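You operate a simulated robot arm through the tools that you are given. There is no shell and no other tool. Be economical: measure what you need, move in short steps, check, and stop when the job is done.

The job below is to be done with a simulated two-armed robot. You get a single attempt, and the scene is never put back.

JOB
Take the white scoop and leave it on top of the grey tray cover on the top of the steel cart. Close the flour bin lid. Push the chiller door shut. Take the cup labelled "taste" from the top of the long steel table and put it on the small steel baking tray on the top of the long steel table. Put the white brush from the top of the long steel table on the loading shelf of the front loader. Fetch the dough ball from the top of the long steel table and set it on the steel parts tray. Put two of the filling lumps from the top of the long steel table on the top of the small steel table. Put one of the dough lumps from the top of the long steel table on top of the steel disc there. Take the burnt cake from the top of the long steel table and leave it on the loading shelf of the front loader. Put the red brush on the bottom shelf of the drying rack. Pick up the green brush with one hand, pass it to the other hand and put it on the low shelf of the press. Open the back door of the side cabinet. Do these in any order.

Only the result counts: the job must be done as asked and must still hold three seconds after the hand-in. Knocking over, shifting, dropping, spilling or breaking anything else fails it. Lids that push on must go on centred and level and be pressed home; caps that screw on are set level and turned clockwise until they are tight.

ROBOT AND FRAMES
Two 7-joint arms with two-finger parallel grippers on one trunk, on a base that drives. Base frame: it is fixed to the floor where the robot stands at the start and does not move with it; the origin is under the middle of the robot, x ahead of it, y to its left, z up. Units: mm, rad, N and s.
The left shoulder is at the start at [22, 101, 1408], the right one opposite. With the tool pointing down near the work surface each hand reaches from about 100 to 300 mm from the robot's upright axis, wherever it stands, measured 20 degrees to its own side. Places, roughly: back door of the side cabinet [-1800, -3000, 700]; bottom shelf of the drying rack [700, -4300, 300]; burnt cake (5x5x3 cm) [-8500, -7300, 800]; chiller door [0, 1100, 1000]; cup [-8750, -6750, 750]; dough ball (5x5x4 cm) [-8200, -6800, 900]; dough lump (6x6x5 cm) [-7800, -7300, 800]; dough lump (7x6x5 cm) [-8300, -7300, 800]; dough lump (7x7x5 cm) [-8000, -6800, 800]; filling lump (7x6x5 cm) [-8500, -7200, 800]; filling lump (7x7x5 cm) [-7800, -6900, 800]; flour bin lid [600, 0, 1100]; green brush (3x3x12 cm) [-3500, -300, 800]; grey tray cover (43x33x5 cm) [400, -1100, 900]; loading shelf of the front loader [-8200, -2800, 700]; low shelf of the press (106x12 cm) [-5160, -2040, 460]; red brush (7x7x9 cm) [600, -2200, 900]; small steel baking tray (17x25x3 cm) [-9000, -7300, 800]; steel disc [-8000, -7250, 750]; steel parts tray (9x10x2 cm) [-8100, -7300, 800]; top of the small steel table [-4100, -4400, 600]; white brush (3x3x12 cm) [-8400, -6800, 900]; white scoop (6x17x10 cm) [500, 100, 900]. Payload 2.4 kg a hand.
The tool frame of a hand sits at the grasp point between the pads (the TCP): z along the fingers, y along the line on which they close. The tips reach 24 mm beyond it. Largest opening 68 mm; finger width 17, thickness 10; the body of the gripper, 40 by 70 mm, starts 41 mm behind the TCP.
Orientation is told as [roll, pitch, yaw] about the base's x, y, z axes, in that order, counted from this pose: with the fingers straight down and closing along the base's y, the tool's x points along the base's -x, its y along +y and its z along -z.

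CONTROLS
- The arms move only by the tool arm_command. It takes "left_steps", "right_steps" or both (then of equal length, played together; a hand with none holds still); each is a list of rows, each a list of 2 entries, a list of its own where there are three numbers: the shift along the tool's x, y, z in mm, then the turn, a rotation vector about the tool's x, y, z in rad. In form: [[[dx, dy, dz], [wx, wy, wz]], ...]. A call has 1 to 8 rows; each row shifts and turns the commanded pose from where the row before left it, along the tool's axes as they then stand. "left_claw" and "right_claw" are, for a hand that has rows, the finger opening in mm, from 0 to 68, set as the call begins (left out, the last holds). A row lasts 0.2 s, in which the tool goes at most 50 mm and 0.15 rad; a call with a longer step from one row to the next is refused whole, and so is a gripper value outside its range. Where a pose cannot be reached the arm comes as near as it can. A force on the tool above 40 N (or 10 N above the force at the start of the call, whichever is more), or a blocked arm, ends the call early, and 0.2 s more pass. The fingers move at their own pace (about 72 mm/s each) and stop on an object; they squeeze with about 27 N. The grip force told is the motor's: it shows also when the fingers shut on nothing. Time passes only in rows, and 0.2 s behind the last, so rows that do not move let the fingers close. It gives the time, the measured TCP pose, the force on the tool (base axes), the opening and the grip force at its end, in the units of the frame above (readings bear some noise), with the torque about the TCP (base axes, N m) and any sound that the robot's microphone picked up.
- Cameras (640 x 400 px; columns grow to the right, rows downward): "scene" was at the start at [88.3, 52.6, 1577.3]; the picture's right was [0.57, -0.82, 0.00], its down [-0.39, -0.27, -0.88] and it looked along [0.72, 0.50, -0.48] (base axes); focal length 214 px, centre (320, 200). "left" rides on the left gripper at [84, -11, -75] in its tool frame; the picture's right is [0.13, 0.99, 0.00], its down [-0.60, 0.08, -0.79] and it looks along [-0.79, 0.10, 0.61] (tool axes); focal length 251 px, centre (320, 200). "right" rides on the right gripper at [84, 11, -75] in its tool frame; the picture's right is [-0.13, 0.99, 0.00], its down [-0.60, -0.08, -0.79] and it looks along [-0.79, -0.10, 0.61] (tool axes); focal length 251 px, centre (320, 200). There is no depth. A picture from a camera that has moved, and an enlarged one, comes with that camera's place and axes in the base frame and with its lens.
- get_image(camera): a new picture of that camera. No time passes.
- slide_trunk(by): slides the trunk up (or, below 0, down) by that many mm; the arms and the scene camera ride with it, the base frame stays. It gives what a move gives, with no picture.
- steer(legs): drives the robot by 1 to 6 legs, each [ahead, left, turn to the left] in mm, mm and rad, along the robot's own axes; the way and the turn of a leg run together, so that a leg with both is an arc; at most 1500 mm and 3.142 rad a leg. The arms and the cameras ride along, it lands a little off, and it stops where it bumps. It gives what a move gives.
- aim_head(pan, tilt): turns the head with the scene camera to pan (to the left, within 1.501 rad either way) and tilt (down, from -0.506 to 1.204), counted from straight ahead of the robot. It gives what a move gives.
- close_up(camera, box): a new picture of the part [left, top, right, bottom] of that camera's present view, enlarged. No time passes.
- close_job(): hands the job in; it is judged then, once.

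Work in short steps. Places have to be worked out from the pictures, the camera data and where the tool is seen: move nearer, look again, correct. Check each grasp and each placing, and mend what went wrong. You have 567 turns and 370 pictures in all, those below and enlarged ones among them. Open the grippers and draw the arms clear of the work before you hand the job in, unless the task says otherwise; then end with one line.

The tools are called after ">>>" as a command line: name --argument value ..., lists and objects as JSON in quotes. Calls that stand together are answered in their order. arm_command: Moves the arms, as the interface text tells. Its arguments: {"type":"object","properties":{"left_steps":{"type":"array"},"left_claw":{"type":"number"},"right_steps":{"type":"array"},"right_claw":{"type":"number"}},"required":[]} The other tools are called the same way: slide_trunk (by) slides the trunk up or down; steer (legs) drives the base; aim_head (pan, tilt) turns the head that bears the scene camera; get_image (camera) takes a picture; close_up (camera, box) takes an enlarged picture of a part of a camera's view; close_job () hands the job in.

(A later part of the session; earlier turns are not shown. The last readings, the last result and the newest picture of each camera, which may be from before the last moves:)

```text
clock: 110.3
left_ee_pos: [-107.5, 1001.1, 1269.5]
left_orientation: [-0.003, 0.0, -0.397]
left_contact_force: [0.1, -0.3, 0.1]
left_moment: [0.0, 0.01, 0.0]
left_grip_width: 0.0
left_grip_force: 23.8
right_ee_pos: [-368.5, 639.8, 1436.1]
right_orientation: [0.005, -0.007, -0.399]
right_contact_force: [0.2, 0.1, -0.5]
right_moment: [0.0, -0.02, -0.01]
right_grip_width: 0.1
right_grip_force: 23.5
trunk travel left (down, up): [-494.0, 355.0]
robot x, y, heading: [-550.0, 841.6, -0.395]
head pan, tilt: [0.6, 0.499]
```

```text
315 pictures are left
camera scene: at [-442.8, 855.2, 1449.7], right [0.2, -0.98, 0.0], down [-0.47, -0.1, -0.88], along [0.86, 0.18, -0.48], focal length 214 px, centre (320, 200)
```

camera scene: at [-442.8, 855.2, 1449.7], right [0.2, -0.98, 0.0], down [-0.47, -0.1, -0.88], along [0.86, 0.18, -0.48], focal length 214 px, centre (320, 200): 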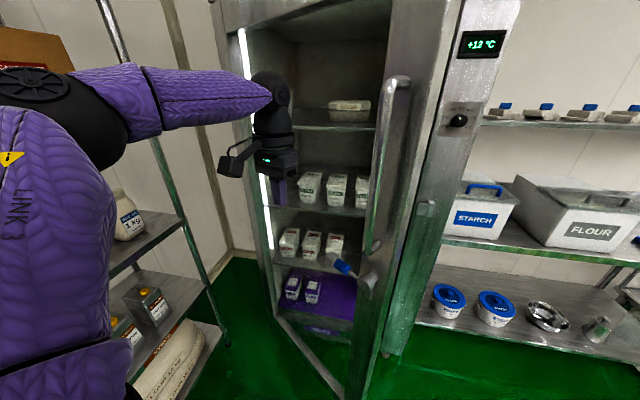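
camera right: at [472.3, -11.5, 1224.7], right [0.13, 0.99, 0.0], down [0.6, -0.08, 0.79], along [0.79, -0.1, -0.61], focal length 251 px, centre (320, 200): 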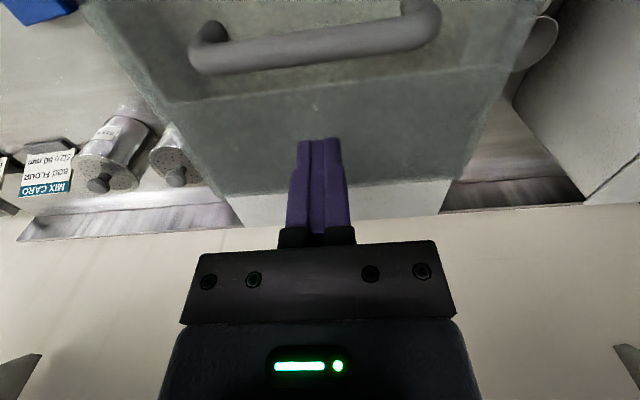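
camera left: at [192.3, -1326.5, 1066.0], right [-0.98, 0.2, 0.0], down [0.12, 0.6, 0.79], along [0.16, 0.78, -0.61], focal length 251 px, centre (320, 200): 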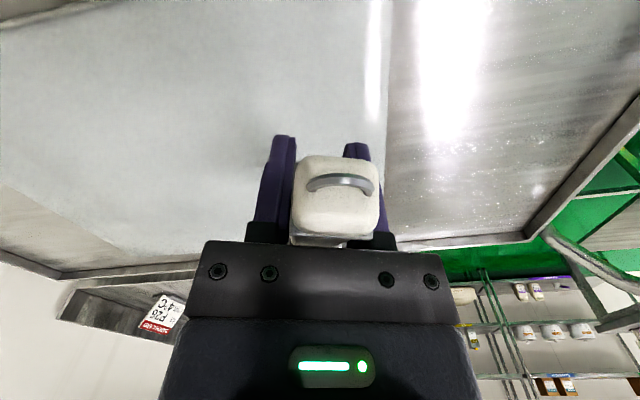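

The door swung most of the way; about 29° remain, with its free edge near (-25, 811). I square up, move right, and push its face with the left hand by driving ahead.

>>> steer --legs '[[0, 0, 0.396], [0, -310, 0], [150, 0, 0]]'

>>> get_image --camera "scene"

```text
clock: 114.6
left_ee_pos: [-53.1, 853.4, 1268.4]
left_orientation: [-0.002, 0.001, 0.005]
left_contact_force: [-0.1, -1.0, -0.3]
left_moment: [0.04, 0.04, 0.0]
left_grip_width: 0.2
left_grip_force: 23.9
right_ee_pos: [-151.9, 419.4, 1436.5]
right_orientation: [0.004, -0.006, 0.003]
right_contact_force: [0.7, -1.0, -0.6]
right_moment: [0.03, 0.06, 0.02]
right_grip_width: 0.0
right_grip_force: 23.2
trunk travel left (down, up): [-494.0, 355.0]
robot x, y, heading: [-396.4, 538.1, 0.002]
head pan, tilt: [0.6, 0.499]
```

```text
314 pictures are left
camera scene: at [-304.2, 589.4, 1449.6], right [0.57, -0.82, 0.0], down [-0.4, -0.27, -0.88], along [0.72, 0.5, -0.48], focal length 214 px, centre (320, 200)
```

scene: 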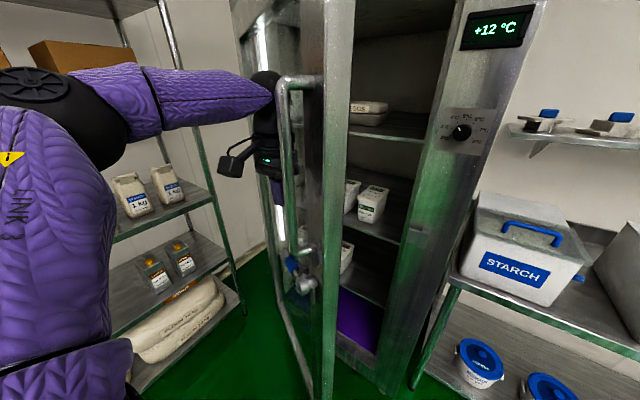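

The hand is close to the door handle. I shift left 60 mm to push the frame beyond the handle, then drive ahead gently.

>>> steer --legs '[[0, 60, 0], [130, 0, 0]]'

>>> get_image --camera "scene"

```text
clock: 116.4
left_ee_pos: [76.7, 914.4, 1267.6]
left_orientation: [-0.003, -0.001, 0.003]
left_contact_force: [0.0, -0.3, 0.0]
left_moment: [0.03, 0.0, 0.03]
left_grip_width: 0.0
left_grip_force: 23.7
right_ee_pos: [-22.6, 481.5, 1436.6]
right_orientation: [0.005, -0.005, 0.002]
right_contact_force: [0.3, -0.3, 0.5]
right_moment: [0.0, 0.02, 0.02]
right_grip_width: 0.0
right_grip_force: 23.4
trunk travel left (down, up): [-494.0, 355.0]
robot x, y, heading: [-274.6, 600.1, 0.0]
head pan, tilt: [0.6, 0.499]
```

```text
313 pictures are left
camera scene: at [-174.6, 650.1, 1449.6], right [0.57, -0.82, 0.0], down [-0.4, -0.27, -0.88], along [0.72, 0.5, -0.48], focal length 214 px, centre (320, 200)
```

scene: 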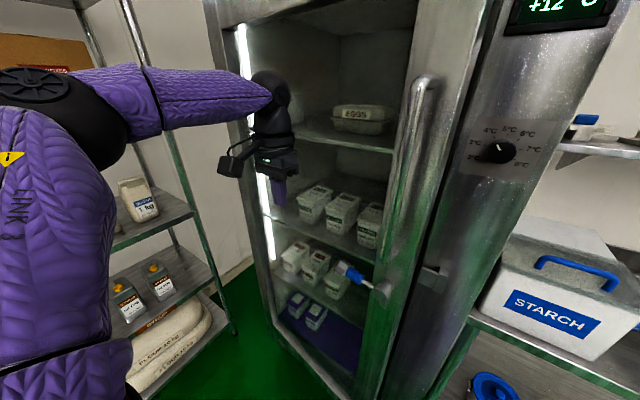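

The door is nearly shut. I keep driving ahead in smaller amounts.

>>> steer --legs '[[80, 0, 0]]'

>>> get_image --camera "scene"

```text
clock: 117.5
left_ee_pos: [157.0, 915.2, 1267.2]
left_orientation: [-0.002, 0.0, 0.001]
left_contact_force: [0.6, -0.8, -0.3]
left_moment: [-0.03, 0.01, 0.02]
left_grip_width: 0.0
left_grip_force: 23.6
right_ee_pos: [57.2, 481.8, 1436.6]
right_orientation: [0.005, -0.009, 0.002]
right_contact_force: [0.1, -0.2, 0.1]
right_moment: [-0.01, 0.01, -0.04]
right_grip_width: 0.0
right_grip_force: 24.0
trunk travel left (down, up): [-494.0, 355.0]
robot x, y, heading: [-192.3, 600.1, 0.007]
head pan, tilt: [0.6, 0.499]
```

```text
312 pictures are left
camera scene: at [-94.4, 650.1, 1449.6], right [0.57, -0.82, 0.0], down [-0.4, -0.27, -0.88], along [0.72, 0.5, -0.48], focal length 214 px, centre (320, 200)
```

scene: 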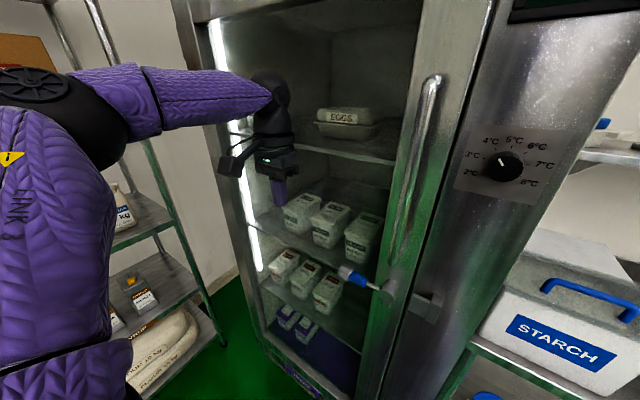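

I zoom in on the free edge and the latch.

>>> close_up --camera "scene" --box '[320, 220, 500, 400]'

>>> close_up --camera "scene" --box '[180, 0, 540, 230]'

```text
2.22 times, centred on (410, 310) of scene
camera zoom: at [-94.4, 650.1, 1449.6], right [0.57, -0.82, 0.0], down [-0.4, -0.27, -0.88], along [0.72, 0.5, -0.48], focal length 477 px, centre (120, -44)
```

zoom: 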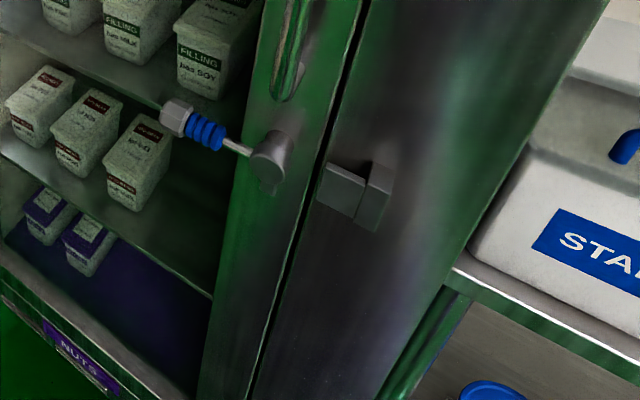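

```text
1.74 times, centred on (360, 115) of scene
camera zoom: at [-94.4, 650.1, 1449.6], right [0.57, -0.82, 0.0], down [-0.4, -0.27, -0.88], along [0.72, 0.5, -0.48], focal length 373 px, centre (250, 348)
```

zoom: 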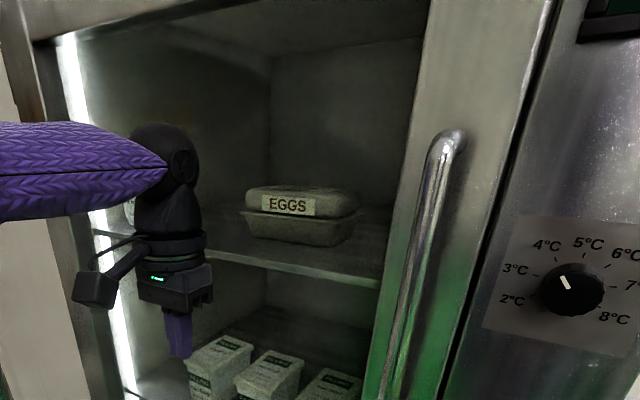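

The door looks close to shut, with a thin dark gap. I push on gently with the arm until contact force shows it's home.

>>> arm_command --left_claw 0 --left_steps '[[[-10, 0, 0], [0, 0, 0]], [[-10, 0, 0], [0, 0, 0]], [[-10, 0, 0], [0, 0, 0]], [[-10, 0, 0], [0, 0, 0]]]'

>>> close_up --camera "scene" --box '[320, 220, 500, 400]'

```text
clock: 118.5
left_ee_pos: [195.0, 915.2, 1267.8]
left_orientation: [-0.002, -0.002, 0.003]
left_contact_force: [0.4, 0.2, -0.7]
left_moment: [-0.02, -0.01, -0.02]
left_grip_width: 0.2
left_grip_force: 23.9
right_ee_pos: [56.1, 481.2, 1437.3]
right_orientation: [0.006, -0.008, 0.001]
right_contact_force: [0.7, -0.2, -0.9]
right_moment: [0.0, 0.01, -0.01]
right_grip_width: 0.0
right_grip_force: 23.6
trunk travel left (down, up): [-494.0, 355.0]
robot x, y, heading: [-188.7, 595.3, -0.002]
head pan, tilt: [0.6, 0.499]
```

```text
2.22 times, centred on (410, 310) of scene
camera zoom: at [-95.5, 650.1, 1449.7], right [0.57, -0.82, 0.0], down [-0.39, -0.27, -0.88], along [0.72, 0.5, -0.48], focal length 477 px, centre (120, -44)
```

zoom: 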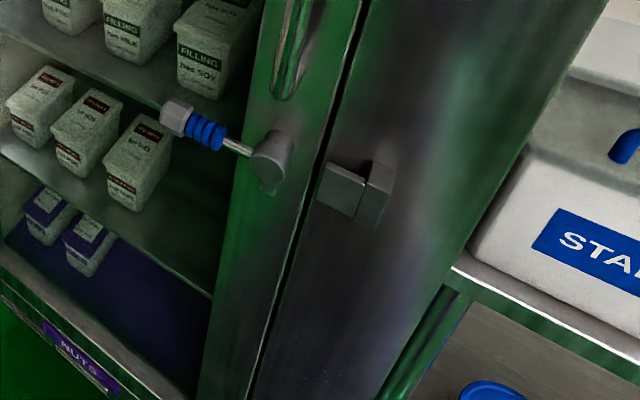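

No contact yet, so I advance further.

>>> arm_command --left_claw 0 --left_steps '[[[-10, 0, 0], [0, 0, 0]], [[-10, 0, 0], [0, 0, 0]], [[-10, 0, 0], [0, 0, 0]], [[-10, 0, 0], [0, 0, 0]], [[-10, 0, 0], [0, 0, 0]]]'

>>> get_image --camera "scene"

```text
clock: 119.4
left_ee_pos: [222.3, 915.9, 1269.2]
left_orientation: [0.002, 0.005, 0.002]
left_contact_force: [-30.0, -3.4, -4.6]
left_moment: [0.31, -2.12, -0.25]
left_grip_width: 0.0
left_grip_force: 23.8
right_ee_pos: [48.8, 481.2, 1438.2]
right_orientation: [0.005, -0.013, 0.008]
right_contact_force: [0.5, -0.3, 0.4]
right_moment: [-0.02, -0.03, -0.01]
right_grip_width: 0.0
right_grip_force: 23.6
trunk travel left (down, up): [-494.0, 355.0]
robot x, y, heading: [-194.3, 600.5, 0.008]
head pan, tilt: [0.6, 0.499]
stopped in row 4 (left hand): the force on the tool passed its limit at 46 N (the readings are from after the stop); the commanded pose is now the measured one
```

```text
308 pictures are left
camera scene: at [-103.5, 649.6, 1450.2], right [0.57, -0.82, 0.0], down [-0.39, -0.27, -0.88], along [0.72, 0.5, -0.48], focal length 214 px, centre (320, 200)
```

scene: 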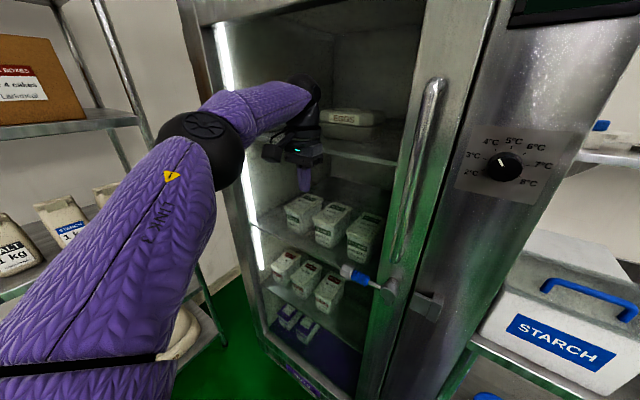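

The push met a firm stop at 46 N with the door flush, so it's shut. I retract the hand, back off, and drive down the aisle to the brush table.

>>> arm_command --left_claw 0 --left_steps '[[[40, 0, 0], [0, 0, 0]], [[40, 0, 0], [0, 0, 0]], [[40, -30, 0], [0, 0, 0]], [[40, -30, 0], [0, 0, 0]]]'

>>> get_image --camera "scene"

>>> steer --legs '[[-270, 0, 0], [0, -1400, 0], [0, -1300, 0]]'

>>> aim_head --pan -0.2 --tilt 0.5

>>> get_image --camera "scene"

```text
clock: 120.4
left_ee_pos: [68.1, 855.3, 1268.2]
left_orientation: [0.002, 0.006, 0.002]
left_contact_force: [-0.3, 0.6, -0.2]
left_moment: [0.02, 0.01, -0.01]
left_grip_width: 0.0
left_grip_force: 23.4
right_ee_pos: [54.7, 479.5, 1435.8]
right_orientation: [0.007, -0.006, 0.005]
right_contact_force: [0.0, 0.8, -0.1]
right_moment: [-0.01, -0.01, 0.02]
right_grip_width: 0.0
right_grip_force: 23.8
trunk travel left (down, up): [-494.0, 355.0]
robot x, y, heading: [-190.5, 594.4, 0.003]
head pan, tilt: [0.6, 0.499]
```

```text
307 pictures are left
camera scene: at [-96.8, 650.1, 1449.7], right [0.57, -0.82, 0.0], down [-0.39, -0.27, -0.88], along [0.72, 0.5, -0.48], focal length 214 px, centre (320, 200)
```

scene: 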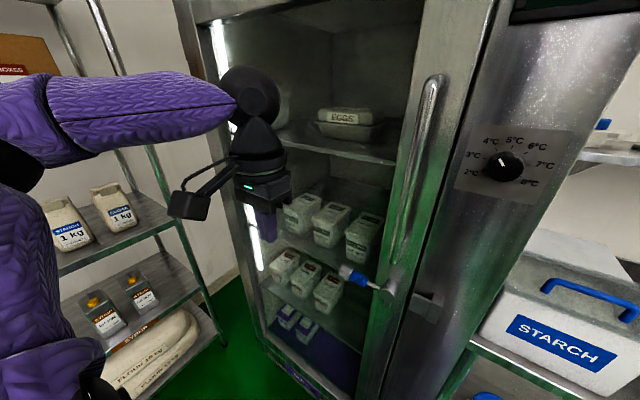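

```text
clock: 135.1
left_ee_pos: [-211.0, -1846.5, 1268.8]
left_orientation: [0.002, 0.007, -0.013]
left_contact_force: [0.1, 0.1, -0.7]
left_moment: [0.02, 0.01, 0.02]
left_grip_width: 0.0
left_grip_force: 23.8
right_ee_pos: [-228.4, -2222.4, 1436.8]
right_orientation: [0.006, -0.007, -0.006]
right_contact_force: [0.2, 1.3, 0.5]
right_moment: [-0.02, -0.01, -0.03]
right_grip_width: 0.2
right_grip_force: 23.5
trunk travel left (down, up): [-494.0, 355.0]
robot x, y, heading: [-475.7, -2100.3, -0.009]
head pan, tilt: [0.6, 0.499]
```

```text
clock: 136.2
left_ee_pos: [-211.3, -1847.2, 1268.8]
left_orientation: [0.002, 0.008, -0.013]
left_contact_force: [0.2, 0.0, -0.4]
left_moment: [0.0, 0.0, 0.01]
left_grip_width: 0.0
left_grip_force: 23.6
right_ee_pos: [-228.0, -2221.3, 1435.5]
right_orientation: [0.005, -0.006, -0.008]
right_contact_force: [-0.5, 1.0, 0.2]
right_moment: [-0.01, -0.01, -0.01]
right_grip_width: 0.0
right_grip_force: 23.8
trunk travel left (down, up): [-494.0, 355.0]
robot x, y, heading: [-475.3, -2102.2, -0.002]
head pan, tilt: [-0.201, 0.499]
```

```text
306 pictures are left
camera scene: at [-364.5, -2119.8, 1449.7], right [-0.21, -0.98, 0.0], down [-0.47, 0.1, -0.88], along [0.86, -0.18, -0.48], focal length 214 px, centre (320, 200)
```

scene: 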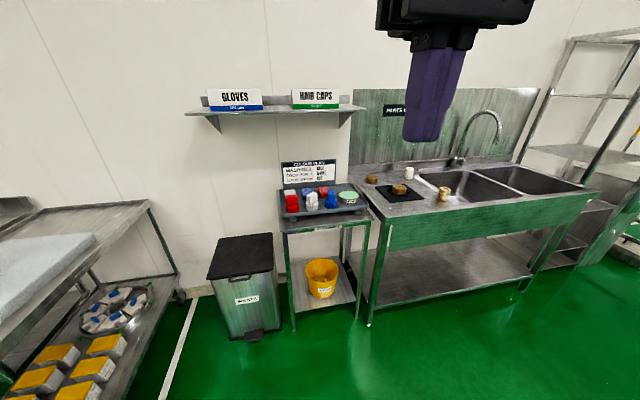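

I zoom in on the brush tray on the small table.

>>> close_up --camera "scene" --box '[260, 140, 390, 240]'

```text
4.00 times, centred on (325, 190) of scene
camera zoom: at [-364.5, -2119.8, 1449.7], right [-0.21, -0.98, 0.0], down [-0.47, 0.1, -0.88], along [0.86, -0.18, -0.48], focal length 858 px, centre (300, 240)
```

zoom: 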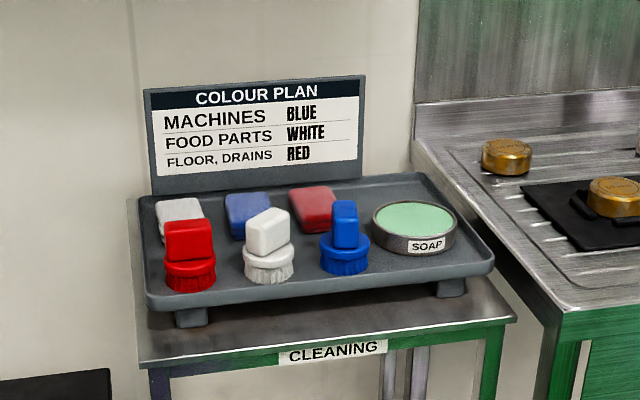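

The red brush is at about (611, -2179), its grip block broad side toward me. I lower the trunk, drive up to the table, and turn the right hand 90° so it can close along x.

>>> slide_trunk --by -125

>>> steer --legs '[[640, -45, 0]]'

>>> arm_command --right_claw 68 --right_steps '[[[0, 0, 20], [0, 0, 0.15]], [[0, 0, 20], [0, 0, 0.15]], [[0, 0, 20], [0, 0, 0.15]], [[0, 0, 20], [0, 0, 0.15]], [[0, 0, 20], [0, 0, 0.15]], [[0, 0, 0], [0, 0, 0.15]], [[0, 0, 0], [0, 0, 0.15]]]'

>>> aim_head --pan -0.1 --tilt 0.7

>>> get_image --camera "scene"

```text
clock: 137.7
left_ee_pos: [-210.1, -1846.7, 1143.0]
left_orientation: [0.001, 0.006, -0.012]
left_contact_force: [-0.1, -0.2, 0.3]
left_moment: [-0.02, -0.03, 0.01]
left_grip_width: 0.0
left_grip_force: 23.3
right_ee_pos: [-228.0, -2221.1, 1312.4]
right_orientation: [0.005, -0.008, -0.008]
right_contact_force: [-0.1, -0.2, 0.4]
right_moment: [0.01, -0.01, 0.05]
right_grip_width: 0.0
right_grip_force: 23.7
trunk travel left (down, up): [-369.0, 480.0]
robot x, y, heading: [-474.2, -2100.2, -0.005]
head pan, tilt: [-0.201, 0.499]
```

```text
clock: 141.3
left_ee_pos: [427.7, -1895.9, 1143.6]
left_orientation: [0.001, 0.007, -0.01]
left_contact_force: [-0.3, 0.5, 0.6]
left_moment: [-0.02, -0.01, 0.02]
left_grip_width: 0.0
left_grip_force: 23.7
right_ee_pos: [410.1, -2269.4, 1311.3]
right_orientation: [0.005, -0.006, -0.006]
right_contact_force: [0.2, -0.4, -1.0]
right_moment: [-0.02, -0.02, 0.0]
right_grip_width: 0.1
right_grip_force: 23.4
trunk travel left (down, up): [-369.0, 480.0]
robot x, y, heading: [163.6, -2151.1, -0.006]
head pan, tilt: [-0.201, 0.499]
```

```text
clock: 142.9
left_ee_pos: [426.3, -1895.2, 1144.2]
left_orientation: [0.002, 0.005, -0.01]
left_contact_force: [-0.3, 0.1, -0.8]
left_moment: [0.04, -0.01, -0.01]
left_grip_width: 0.0
left_grip_force: 23.7
right_ee_pos: [409.5, -2268.8, 1211.6]
right_orientation: [0.009, 0.001, -1.057]
right_contact_force: [0.2, -0.3, 0.1]
right_moment: [0.02, 0.0, 0.0]
right_grip_width: 67.8
right_grip_force: 0.0
trunk travel left (down, up): [-369.0, 480.0]
robot x, y, heading: [164.9, -2151.1, -0.004]
head pan, tilt: [-0.201, 0.499]
```

```text
clock: 143.6
left_ee_pos: [426.4, -1895.4, 1143.4]
left_orientation: [0.003, 0.007, -0.012]
left_contact_force: [0.1, -0.2, 0.2]
left_moment: [0.01, -0.04, 0.01]
left_grip_width: 0.0
left_grip_force: 23.9
right_ee_pos: [410.7, -2269.0, 1211.7]
right_orientation: [0.008, 0.001, -1.055]
right_contact_force: [0.2, -0.8, 0.8]
right_moment: [0.0, 0.01, -0.01]
right_grip_width: 68.0
right_grip_force: 0.1
trunk travel left (down, up): [-369.0, 480.0]
robot x, y, heading: [161.1, -2150.0, -0.01]
head pan, tilt: [-0.099, 0.7]
```

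```text
304 pictures are left
camera scene: at [283.8, -2159.1, 1306.3], right [-0.11, -0.99, 0.0], down [-0.64, 0.07, -0.77], along [0.76, -0.08, -0.64], focal length 214 px, centre (320, 200)
```

scene: 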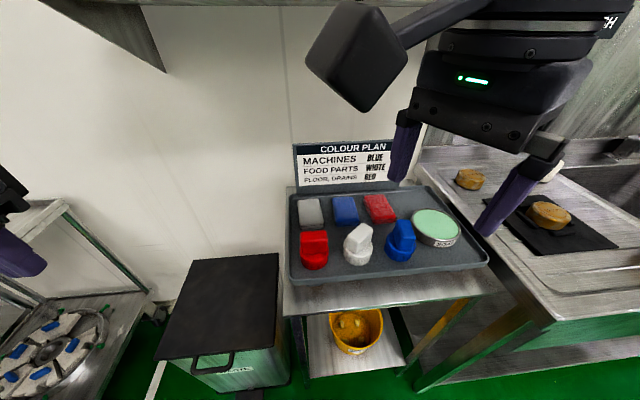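

The red brush grip centre is at about (581, -2174, 938). I drive 80 mm closer and finish turning the hand, staying high.

>>> steer --legs '[[80, 0, 0]]'

>>> arm_command --right_claw 68 --right_steps '[[[0, 0, 0], [0, 0, 0.13]], [[0, 0, 0], [0, 0, 0.13]], [[0, 0, 0], [0, 0, 0.13]], [[0, 0, 0], [0, 0, 0.13]], [[35, 30, 0], [0, 0, 0]], [[35, 30, 0], [0, 0, 0]], [[25, 31, 0], [0, 0, 0]]]'

>>> get_image --camera "scene"

>>> get_image --camera "right"

```text
clock: 144.7
left_ee_pos: [508.7, -1895.8, 1143.3]
left_orientation: [0.003, 0.007, -0.012]
left_contact_force: [1.0, -0.6, 0.5]
left_moment: [0.0, 0.01, 0.0]
left_grip_width: 0.0
left_grip_force: 23.7
right_ee_pos: [491.3, -2270.3, 1213.1]
right_orientation: [0.007, 0.004, -1.057]
right_contact_force: [0.9, -0.5, 0.4]
right_moment: [0.01, -0.01, -0.03]
right_grip_width: 68.0
right_grip_force: 0.1
trunk travel left (down, up): [-369.0, 480.0]
robot x, y, heading: [244.3, -2149.1, -0.006]
head pan, tilt: [-0.099, 0.7]
```

```text
clock: 146.3
left_ee_pos: [507.6, -1894.6, 1144.1]
left_orientation: [0.003, 0.006, -0.012]
left_contact_force: [-0.1, 0.6, 1.0]
left_moment: [-0.02, 0.02, 0.01]
left_grip_width: 0.2
left_grip_force: 23.8
right_ee_pos: [583.4, -2173.9, 1214.2]
right_orientation: [0.008, 0.004, -1.574]
right_contact_force: [-0.1, -0.3, -0.5]
right_moment: [0.02, 0.01, 0.0]
right_grip_width: 68.1
right_grip_force: 0.0
trunk travel left (down, up): [-369.0, 480.0]
robot x, y, heading: [243.9, -2153.3, -0.012]
head pan, tilt: [-0.099, 0.7]
```

```text
303 pictures are left
camera scene: at [364.4, -2159.3, 1306.2], right [-0.11, -0.99, 0.0], down [-0.64, 0.07, -0.76], along [0.76, -0.08, -0.64], focal length 214 px, centre (320, 200)
```

scene: 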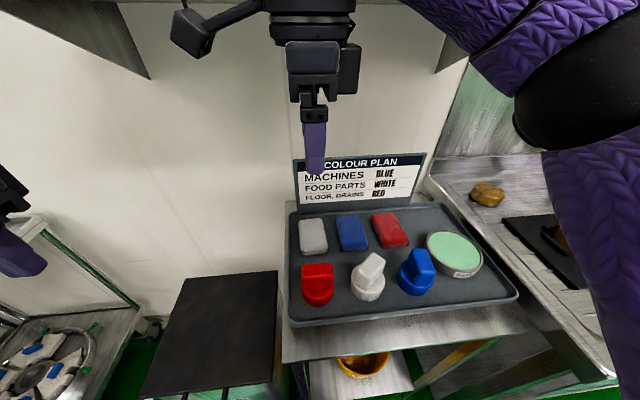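

```text
302 pictures are left
camera right: at [595.1, -2091.2, 1289.5], right [0.99, -0.13, 0.01], down [-0.09, -0.61, 0.79], along [-0.1, -0.78, -0.61], focal length 251 px, centre (320, 200)
```

right: 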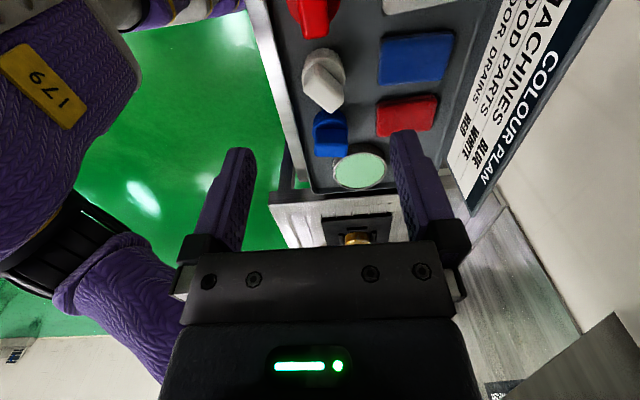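

Both cameras agree on the grip at about (578, -2180). I adjust, descend to just above the brush and look again.

>>> arm_command --right_claw 68 --right_steps '[[[-5, -5, 40], [0, 0, 0]], [[0, 0, 50], [0, 0, 0]], [[0, 0, 50], [0, 0, 0]], [[0, 0, 50], [0, 0, 0]]]'

>>> close_up --camera "scene" --box '[250, 180, 410, 310]'

>>> get_image --camera "right"

```text
clock: 147.3
left_ee_pos: [506.8, -1894.9, 1143.7]
left_orientation: [0.003, 0.005, -0.011]
left_contact_force: [0.7, 0.1, -0.6]
left_moment: [0.05, 0.01, -0.02]
left_grip_width: 0.1
left_grip_force: 23.6
right_ee_pos: [581.3, -2180.2, 1023.6]
right_orientation: [0.006, 0.005, -1.577]
right_contact_force: [0.3, -0.9, -0.7]
right_moment: [0.0, 0.02, 0.02]
right_grip_width: 68.1
right_grip_force: 0.1
trunk travel left (down, up): [-369.0, 480.0]
robot x, y, heading: [241.2, -2152.5, -0.008]
head pan, tilt: [-0.099, 0.7]
```

```text
3.08 times, centred on (330, 245) of scene
camera zoom: at [364.4, -2159.7, 1306.2], right [-0.11, -0.99, 0.0], down [-0.64, 0.07, -0.76], along [0.76, -0.08, -0.64], focal length 660 px, centre (289, 62)
```

zoom: 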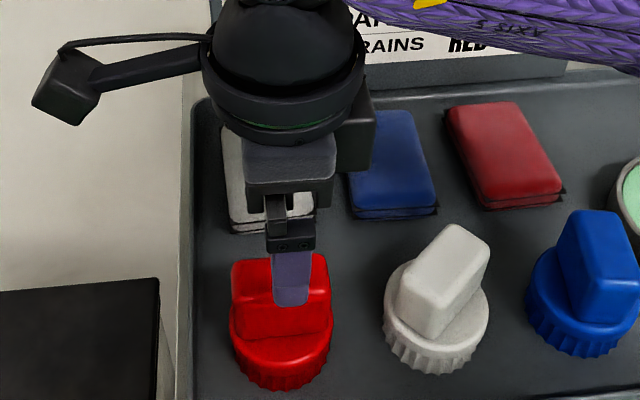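

```text
300 pictures are left
camera right: at [592.2, -2096.8, 1099.1], right [0.99, -0.13, 0.01], down [-0.09, -0.61, 0.79], along [-0.1, -0.78, -0.61], focal length 251 px, centre (320, 200)
```

right: 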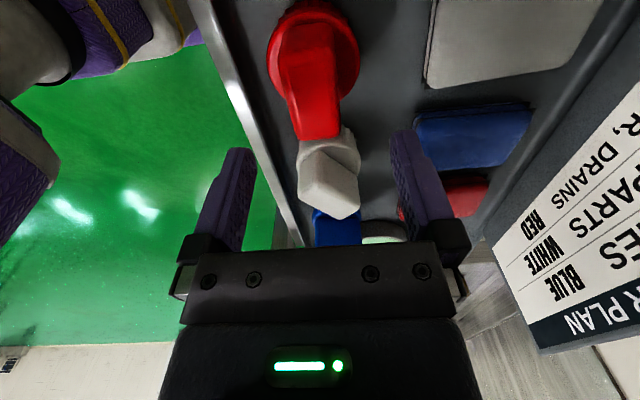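

The grip block is centred between the fingers. I descend and close on it.

>>> arm_command --right_claw 68 --right_steps '[[[4, -1, 30], [0, 0, 0]], [[0, 0, 30], [0, 0, 0]], [[0, 0, 15], [0, 0, 0]]]'

>>> arm_command --right_claw 0 --right_steps '[[[0, 0, 0], [0, 0, 0]], [[0, 0, 0], [0, 0, 0]], [[0, 0, 0], [0, 0, 0]]]'

>>> get_image --camera "right"

```text
clock: 148.1
left_ee_pos: [506.8, -1896.4, 1143.3]
left_orientation: [0.003, 0.006, -0.012]
left_contact_force: [0.6, -0.9, 0.5]
left_moment: [0.0, 0.06, 0.0]
left_grip_width: 0.0
left_grip_force: 23.5
right_ee_pos: [579.2, -2174.4, 946.9]
right_orientation: [0.008, 0.005, -1.575]
right_contact_force: [0.1, -0.6, 0.1]
right_moment: [0.0, -0.01, -0.03]
right_grip_width: 67.9
right_grip_force: 0.2
trunk travel left (down, up): [-369.0, 480.0]
robot x, y, heading: [246.4, -2150.6, -0.004]
head pan, tilt: [-0.099, 0.7]
```

```text
clock: 148.9
left_ee_pos: [507.3, -1895.1, 1142.9]
left_orientation: [0.001, 0.007, -0.013]
left_contact_force: [-0.7, 1.3, 0.0]
left_moment: [0.0, -0.04, 0.06]
left_grip_width: 0.0
left_grip_force: 23.8
right_ee_pos: [578.4, -2174.7, 948.5]
right_orientation: [0.007, 0.003, -1.575]
right_contact_force: [-0.3, 0.4, 0.2]
right_moment: [0.0, 0.1, 0.01]
right_grip_width: 32.0
right_grip_force: 27.0
trunk travel left (down, up): [-369.0, 480.0]
robot x, y, heading: [243.0, -2149.8, -0.004]
head pan, tilt: [-0.099, 0.7]
```

```text
299 pictures are left
camera right: at [590.1, -2091.8, 1024.1], right [0.99, -0.13, 0.01], down [-0.09, -0.61, 0.79], along [-0.1, -0.78, -0.61], focal length 251 px, centre (320, 200)
```

right: 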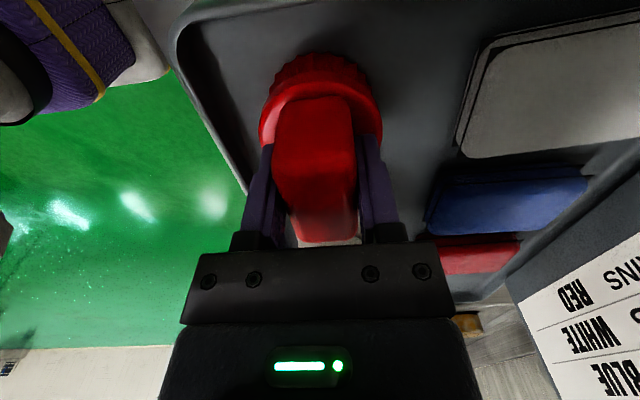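

The brush is gripped at 32 mm. I lift it up and back off from the table.

>>> arm_command --right_claw 0 --right_steps '[[[0, 0, -25], [0, 0, 0]], [[0, 0, -40], [0, 0, 0]], [[0, 0, -45], [0, 0, 0]], [[0, 0, -45], [0, 0, 0]], [[0, -40, -20], [0, 0, 0]], [[0, -40, 0], [0, 0, 0]]]'

>>> get_image --camera "scene"

>>> steer --legs '[[-550, 0, 0], [0, -1200, 0]]'

>>> aim_head --pan -0.8 --tilt 0.5

>>> get_image --camera "scene"

```text
clock: 150.3
left_ee_pos: [507.3, -1895.9, 1143.4]
left_orientation: [0.001, 0.007, -0.011]
left_contact_force: [-0.6, -0.4, -0.1]
left_moment: [-0.02, 0.02, -0.03]
left_grip_width: 0.2
left_grip_force: 24.0
right_ee_pos: [497.6, -2175.4, 1123.3]
right_orientation: [0.006, 0.005, -1.578]
right_contact_force: [0.3, 0.5, -2.3]
right_moment: [0.01, 0.01, 0.02]
right_grip_width: 31.6
right_grip_force: 27.2
trunk travel left (down, up): [-369.0, 480.0]
robot x, y, heading: [249.0, -2150.7, -0.006]
head pan, tilt: [-0.099, 0.7]
```

```text
298 pictures are left
camera scene: at [364.1, -2159.6, 1306.2], right [-0.11, -0.99, 0.0], down [-0.64, 0.07, -0.76], along [0.76, -0.08, -0.64], focal length 214 px, centre (320, 200)
```

scene: 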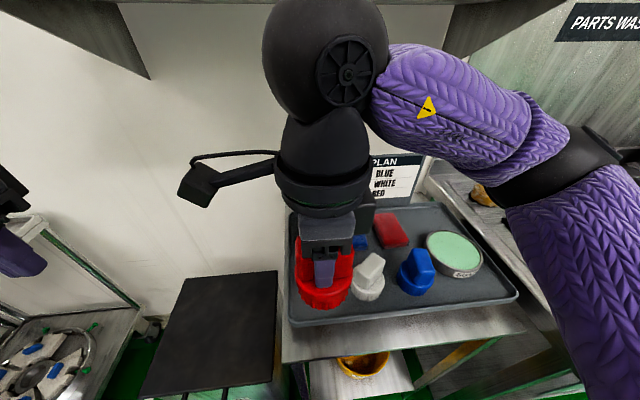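

```text
clock: 159.1
left_ee_pos: [-51.9, -3096.3, 1142.6]
left_orientation: [0.001, 0.006, -0.016]
left_contact_force: [-0.1, -0.2, 0.8]
left_moment: [0.0, 0.02, 0.01]
left_grip_width: 0.0
left_grip_force: 23.7
right_ee_pos: [-64.1, -3375.8, 1122.8]
right_orientation: [0.006, 0.005, -1.581]
right_contact_force: [-0.6, -0.9, -1.3]
right_moment: [0.01, -0.04, 0.03]
right_grip_width: 31.8
right_grip_force: 26.6
trunk travel left (down, up): [-369.0, 480.0]
robot x, y, heading: [-317.9, -3347.3, -0.016]
head pan, tilt: [-0.099, 0.7]
```

```text
clock: 160.2
left_ee_pos: [-52.7, -3096.3, 1142.8]
left_orientation: [0.001, 0.008, -0.018]
left_contact_force: [0.3, -0.5, -0.1]
left_moment: [-0.03, 0.01, 0.02]
left_grip_width: 0.0
left_grip_force: 23.3
right_ee_pos: [-63.8, -3376.7, 1123.4]
right_orientation: [0.007, 0.005, -1.581]
right_contact_force: [-0.3, 0.4, -2.0]
right_moment: [-0.01, 0.0, -0.01]
right_grip_width: 31.8
right_grip_force: 27.0
trunk travel left (down, up): [-369.0, 480.0]
robot x, y, heading: [-315.9, -3349.8, -0.018]
head pan, tilt: [-0.799, 0.499]
```

```text
297 pictures are left
camera scene: at [-218.3, -3415.6, 1323.9], right [-0.72, -0.69, 0.0], down [-0.33, 0.35, -0.88], along [0.6, -0.64, -0.48], focal length 214 px, centre (320, 200)
```

scene: 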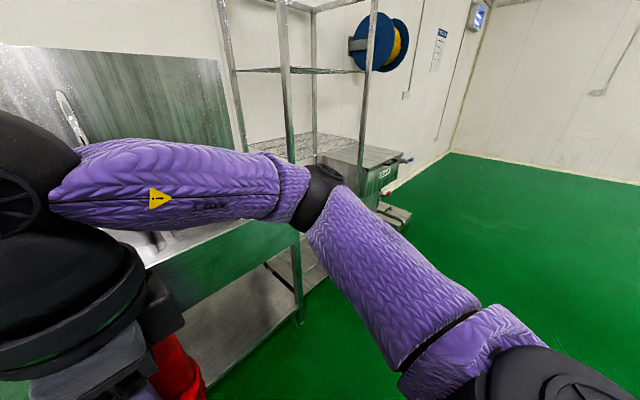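

The drying rack is just beyond the sink. I move on to y≈-4250 and look straight at it.

>>> steer --legs '[[-150, -930, 0]]'

>>> aim_head --pan 0.0 --tilt 0.6

>>> get_image --camera "scene"

```text
clock: 165.1
left_ee_pos: [-216.2, -4027.4, 1142.8]
left_orientation: [0.002, 0.007, -0.017]
left_contact_force: [0.0, 0.3, 0.4]
left_moment: [0.01, -0.01, -0.03]
left_grip_width: 0.3
left_grip_force: 23.3
right_ee_pos: [-226.2, -4306.1, 1123.7]
right_orientation: [0.008, 0.007, -1.58]
right_contact_force: [0.2, -0.5, -1.2]
right_moment: [0.02, 0.01, 0.04]
right_grip_width: 32.0
right_grip_force: 27.1
trunk travel left (down, up): [-369.0, 480.0]
robot x, y, heading: [-485.1, -4280.7, -0.011]
head pan, tilt: [-0.799, 0.499]
```

```text
clock: 166.3
left_ee_pos: [-215.3, -4026.9, 1143.1]
left_orientation: [0.002, 0.007, -0.017]
left_contact_force: [-0.1, 0.8, 0.2]
left_moment: [-0.03, 0.0, -0.01]
left_grip_width: 0.2
left_grip_force: 23.9
right_ee_pos: [-225.8, -4306.4, 1121.7]
right_orientation: [0.008, 0.005, -1.581]
right_contact_force: [0.6, -0.1, -2.3]
right_moment: [-0.05, 0.05, 0.03]
right_grip_width: 31.8
right_grip_force: 27.0
trunk travel left (down, up): [-369.0, 480.0]
robot x, y, heading: [-479.0, -4281.7, -0.012]
head pan, tilt: [0.0, 0.6]
```

```text
296 pictures are left
camera scene: at [-355.3, -4280.7, 1314.8], right [-0.01, -1.0, 0.0], down [-0.57, 0.01, -0.82], along [0.82, -0.01, -0.57], focal length 214 px, centre (320, 200)
```

scene: 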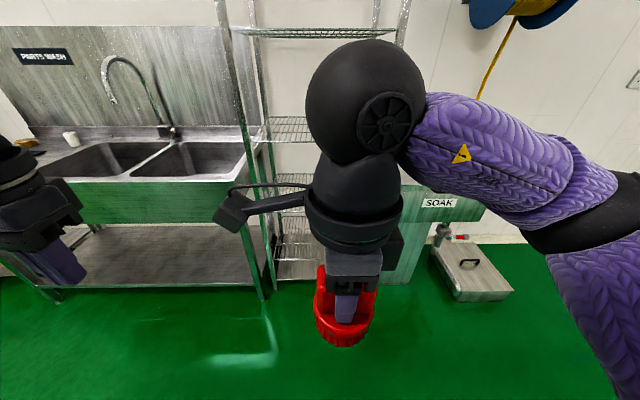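

The arm hides the rack. I sidestep right and look back to the left.

>>> steer --legs '[[0, -450, 0]]'

>>> aim_head --pan 0.35 --tilt 0.6

>>> get_image --camera "scene"

```text
clock: 169.0
left_ee_pos: [-221.0, -4478.3, 1143.1]
left_orientation: [0.001, 0.007, -0.017]
left_contact_force: [-0.5, -0.2, 0.6]
left_moment: [-0.02, -0.04, -0.02]
left_grip_width: 0.0
left_grip_force: 23.7
right_ee_pos: [-231.7, -4758.3, 1123.3]
right_orientation: [0.007, 0.005, -1.581]
right_contact_force: [-1.0, 0.0, -2.7]
right_moment: [0.01, 0.02, 0.0]
right_grip_width: 31.6
right_grip_force: 27.0
trunk travel left (down, up): [-369.0, 480.0]
robot x, y, heading: [-486.9, -4732.5, -0.014]
head pan, tilt: [0.0, 0.6]
```

```text
clock: 169.8
left_ee_pos: [-220.2, -4478.6, 1143.9]
left_orientation: [0.003, 0.007, -0.017]
left_contact_force: [-0.1, -0.2, -0.1]
left_moment: [-0.02, 0.04, 0.0]
left_grip_width: 0.2
left_grip_force: 23.5
right_ee_pos: [-232.4, -4756.8, 1122.1]
right_orientation: [0.007, 0.005, -1.581]
right_contact_force: [-0.3, 0.5, -1.5]
right_moment: [0.02, -0.03, 0.02]
right_grip_width: 31.7
right_grip_force: 26.7
trunk travel left (down, up): [-369.0, 480.0]
robot x, y, heading: [-486.4, -4731.4, -0.014]
head pan, tilt: [0.351, 0.6]
```

```text
295 pictures are left
camera scene: at [-365.8, -4702.3, 1314.8], right [0.33, -0.94, 0.0], down [-0.53, -0.19, -0.82], along [0.78, 0.27, -0.57], focal length 214 px, centre (320, 200)
```

scene: 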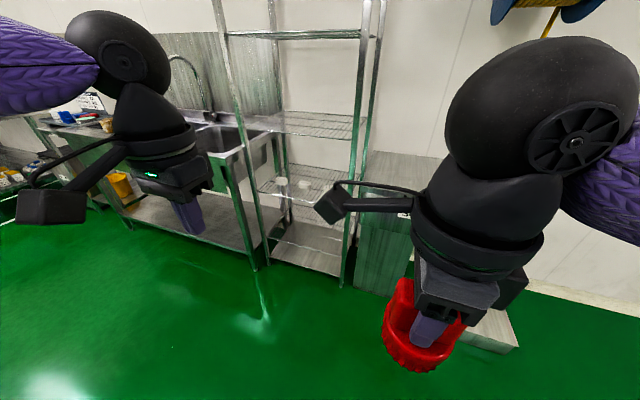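

>>> close_up --camera "scene" --box '[210, 0, 430, 300]'

```text
1.33 times, centred on (320, 150) of scene
camera zoom: at [-365.8, -4702.3, 1314.8], right [0.33, -0.94, 0.0], down [-0.53, -0.19, -0.82], along [0.78, 0.27, -0.57], focal length 286 px, centre (320, 267)
```

zoom: 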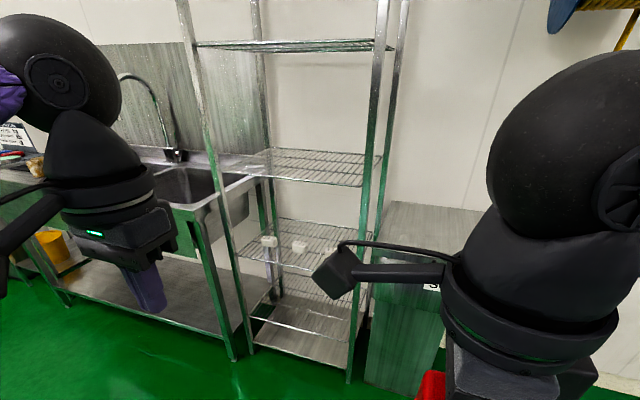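

The rack's front is at x≈520, y -3985..-4558, with several shelves. I lower the trunk fully and move in front of it for a level view.

>>> slide_trunk --by -300

>>> steer --legs '[[150, 80, 0]]'

>>> aim_head --pan 0.4 --tilt 0.5

>>> get_image --camera "scene"

```text
clock: 172.8
left_ee_pos: [-220.3, -4477.4, 843.8]
left_orientation: [0.002, 0.007, -0.017]
left_contact_force: [-0.1, -0.7, 0.3]
left_moment: [0.02, 0.01, 0.02]
left_grip_width: 0.0
left_grip_force: 23.4
right_ee_pos: [-231.7, -4757.7, 822.4]
right_orientation: [0.006, 0.004, -1.581]
right_contact_force: [0.1, 0.2, -2.0]
right_moment: [0.01, 0.01, 0.0]
right_grip_width: 31.9
right_grip_force: 27.0
trunk travel left (down, up): [-69.0, 780.0]
robot x, y, heading: [-486.8, -4733.9, -0.011]
head pan, tilt: [0.351, 0.6]
```

```text
clock: 174.3
left_ee_pos: [-70.6, -4398.0, 843.1]
left_orientation: [0.001, 0.007, -0.015]
left_contact_force: [0.4, 0.2, 0.6]
left_moment: [0.0, -0.02, -0.02]
left_grip_width: 0.1
left_grip_force: 24.1
right_ee_pos: [-82.1, -4678.9, 822.9]
right_orientation: [0.007, 0.005, -1.58]
right_contact_force: [-0.6, 0.0, -1.5]
right_moment: [-0.02, -0.01, 0.0]
right_grip_width: 31.8
right_grip_force: 26.9
trunk travel left (down, up): [-69.0, 780.0]
robot x, y, heading: [-337.0, -4650.2, -0.011]
head pan, tilt: [0.351, 0.6]
```

```text
clock: 175.0
left_ee_pos: [-71.2, -4398.9, 843.5]
left_orientation: [0.001, 0.006, -0.015]
left_contact_force: [0.2, 0.0, -0.1]
left_moment: [-0.03, -0.02, 0.01]
left_grip_width: 0.0
left_grip_force: 23.6
right_ee_pos: [-82.2, -4677.8, 822.7]
right_orientation: [0.008, 0.006, -1.581]
right_contact_force: [0.4, 0.4, -1.6]
right_moment: [0.01, -0.01, -0.02]
right_grip_width: 31.8
right_grip_force: 26.6
trunk travel left (down, up): [-69.0, 780.0]
robot x, y, heading: [-338.5, -4656.0, -0.011]
head pan, tilt: [0.4, 0.499]
```

```text
293 pictures are left
camera scene: at [-138.2, -4618.6, 1017.5], right [0.38, -0.93, 0.0], down [-0.44, -0.18, -0.88], along [0.81, 0.33, -0.48], focal length 214 px, centre (320, 200)
```

scene: 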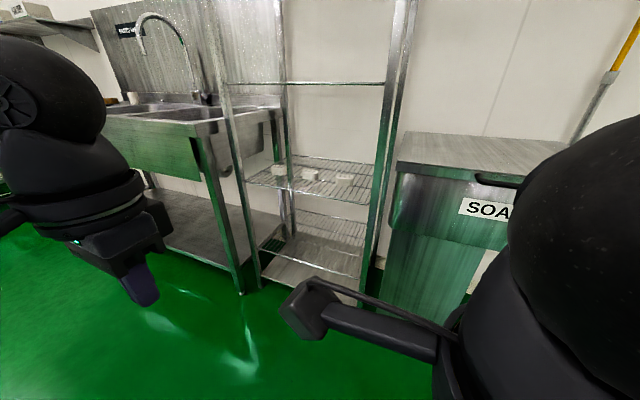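

>>> close_up --camera "scene" --box '[200, 60, 430, 310]'

```text
1.60 times, centred on (315, 185) of scene
camera zoom: at [-138.2, -4618.6, 1017.5], right [0.38, -0.93, 0.0], down [-0.44, -0.18, -0.88], along [0.81, 0.33, -0.48], focal length 343 px, centre (328, 224)
```

zoom: 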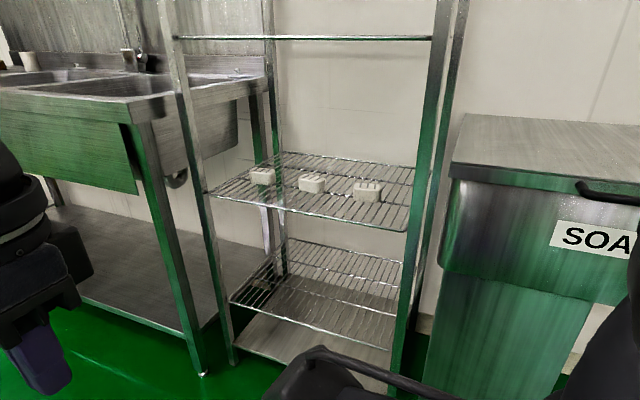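

Level view:
- **Bottom wire shelf:** z≈281.
- **Next shelf up:** z≈657, so about 370 mm of clearance.
- **Front rail:** x≈520.

The wrist ball is about 170 mm above the TCP, so the hand fits in upright. I lower the trunk and arm while still outside.

>>> slide_trunk --by -60

>>> arm_command --right_claw 0 --right_steps '[[[0, 0, 50], [0, 0, 0]], [[0, 0, 50], [0, 0, 0]], [[0, 0, 50], [0, 0, 0]], [[0, 0, 50], [0, 0, 0]], [[0, 0, 50], [0, 0, 0]], [[0, 0, 50], [0, 0, 0]], [[0, 10, 50], [0, 0, 0]]]'

>>> get_image --camera "scene"

```text
clock: 176.0
left_ee_pos: [-70.6, -4398.2, 782.1]
left_orientation: [0.001, 0.007, -0.014]
left_contact_force: [-0.8, -0.1, -1.0]
left_moment: [-0.02, 0.0, -0.01]
left_grip_width: 0.0
left_grip_force: 23.9
right_ee_pos: [-81.0, -4678.3, 760.3]
right_orientation: [-0.009, 0.003, -1.595]
right_contact_force: [-0.5, -0.8, -1.4]
right_moment: [0.0, -0.03, 0.03]
right_grip_width: 31.9
right_grip_force: 26.8
trunk travel left (down, up): [-9.0, 840.0]
robot x, y, heading: [-336.7, -4654.7, -0.011]
head pan, tilt: [0.4, 0.499]
```

```text
refused: row 7 steps farther than a row can; nothing moved
```

```text
291 pictures are left
camera scene: at [-115.6, -4619.4, 954.9], right [0.37, -0.93, 0.0], down [-0.44, -0.18, -0.88], along [0.82, 0.33, -0.47], focal length 214 px, centre (320, 200)
```

scene: 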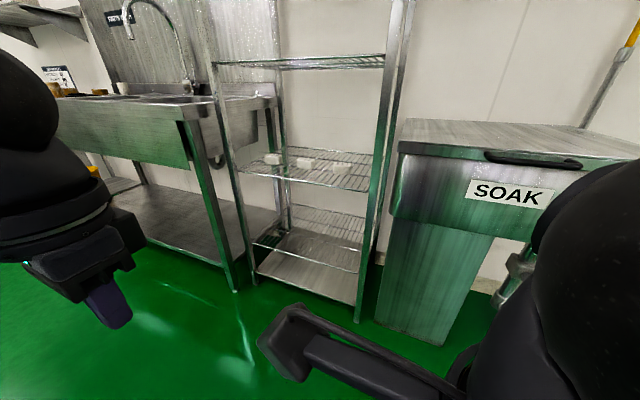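

Row 7 was over the limit. I resend it.

>>> arm_command --right_claw 0 --right_steps '[[[0, 0, 49], [0, 0, 0]], [[0, 0, 49], [0, 0, 0]], [[0, 0, 49], [0, 0, 0]], [[0, 0, 49], [0, 0, 0]], [[0, 0, 49], [0, 0, 0]], [[0, 0, 49], [0, 0, 0]], [[0, 0, 49], [0, 0, 0]]]'

>>> get_image --camera "scene"

>>> get_image --camera "left"

```text
clock: 177.6
left_ee_pos: [-70.6, -4398.4, 784.7]
left_orientation: [0.001, 0.006, -0.016]
left_contact_force: [0.4, -0.3, 1.1]
left_moment: [0.0, -0.03, -0.03]
left_grip_width: 0.1
left_grip_force: 24.2
right_ee_pos: [-81.1, -4675.3, 418.8]
right_orientation: [0.006, 0.004, -1.581]
right_contact_force: [-0.1, 1.1, -1.3]
right_moment: [0.01, 0.01, 0.03]
right_grip_width: 31.6
right_grip_force: 27.1
trunk travel left (down, up): [-9.0, 840.0]
robot x, y, heading: [-339.8, -4651.6, -0.011]
head pan, tilt: [0.4, 0.499]
```

```text
290 pictures are left
camera scene: at [-116.0, -4618.9, 954.6], right [0.38, -0.93, 0.0], down [-0.44, -0.18, -0.88], along [0.81, 0.33, -0.48], focal length 214 px, centre (320, 200)
```

scene: 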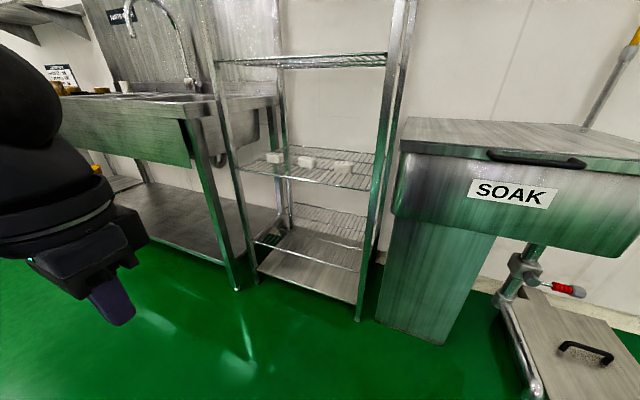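

```text
289 pictures are left
camera left: at [-153.8, -4409.5, 858.9], right [-0.11, 0.99, 0.0], down [0.61, 0.07, 0.79], along [0.78, 0.09, -0.61], focal length 251 px, centre (320, 200)
```

left: 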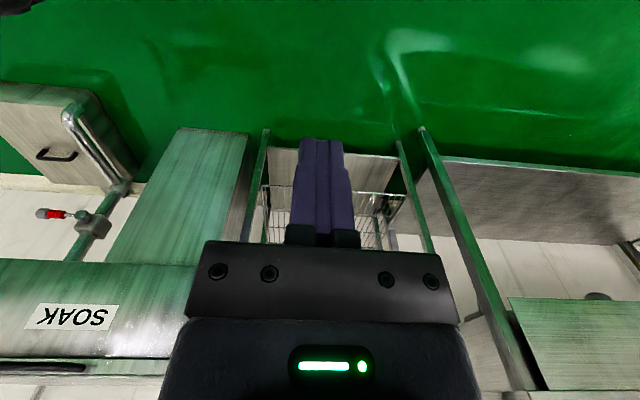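

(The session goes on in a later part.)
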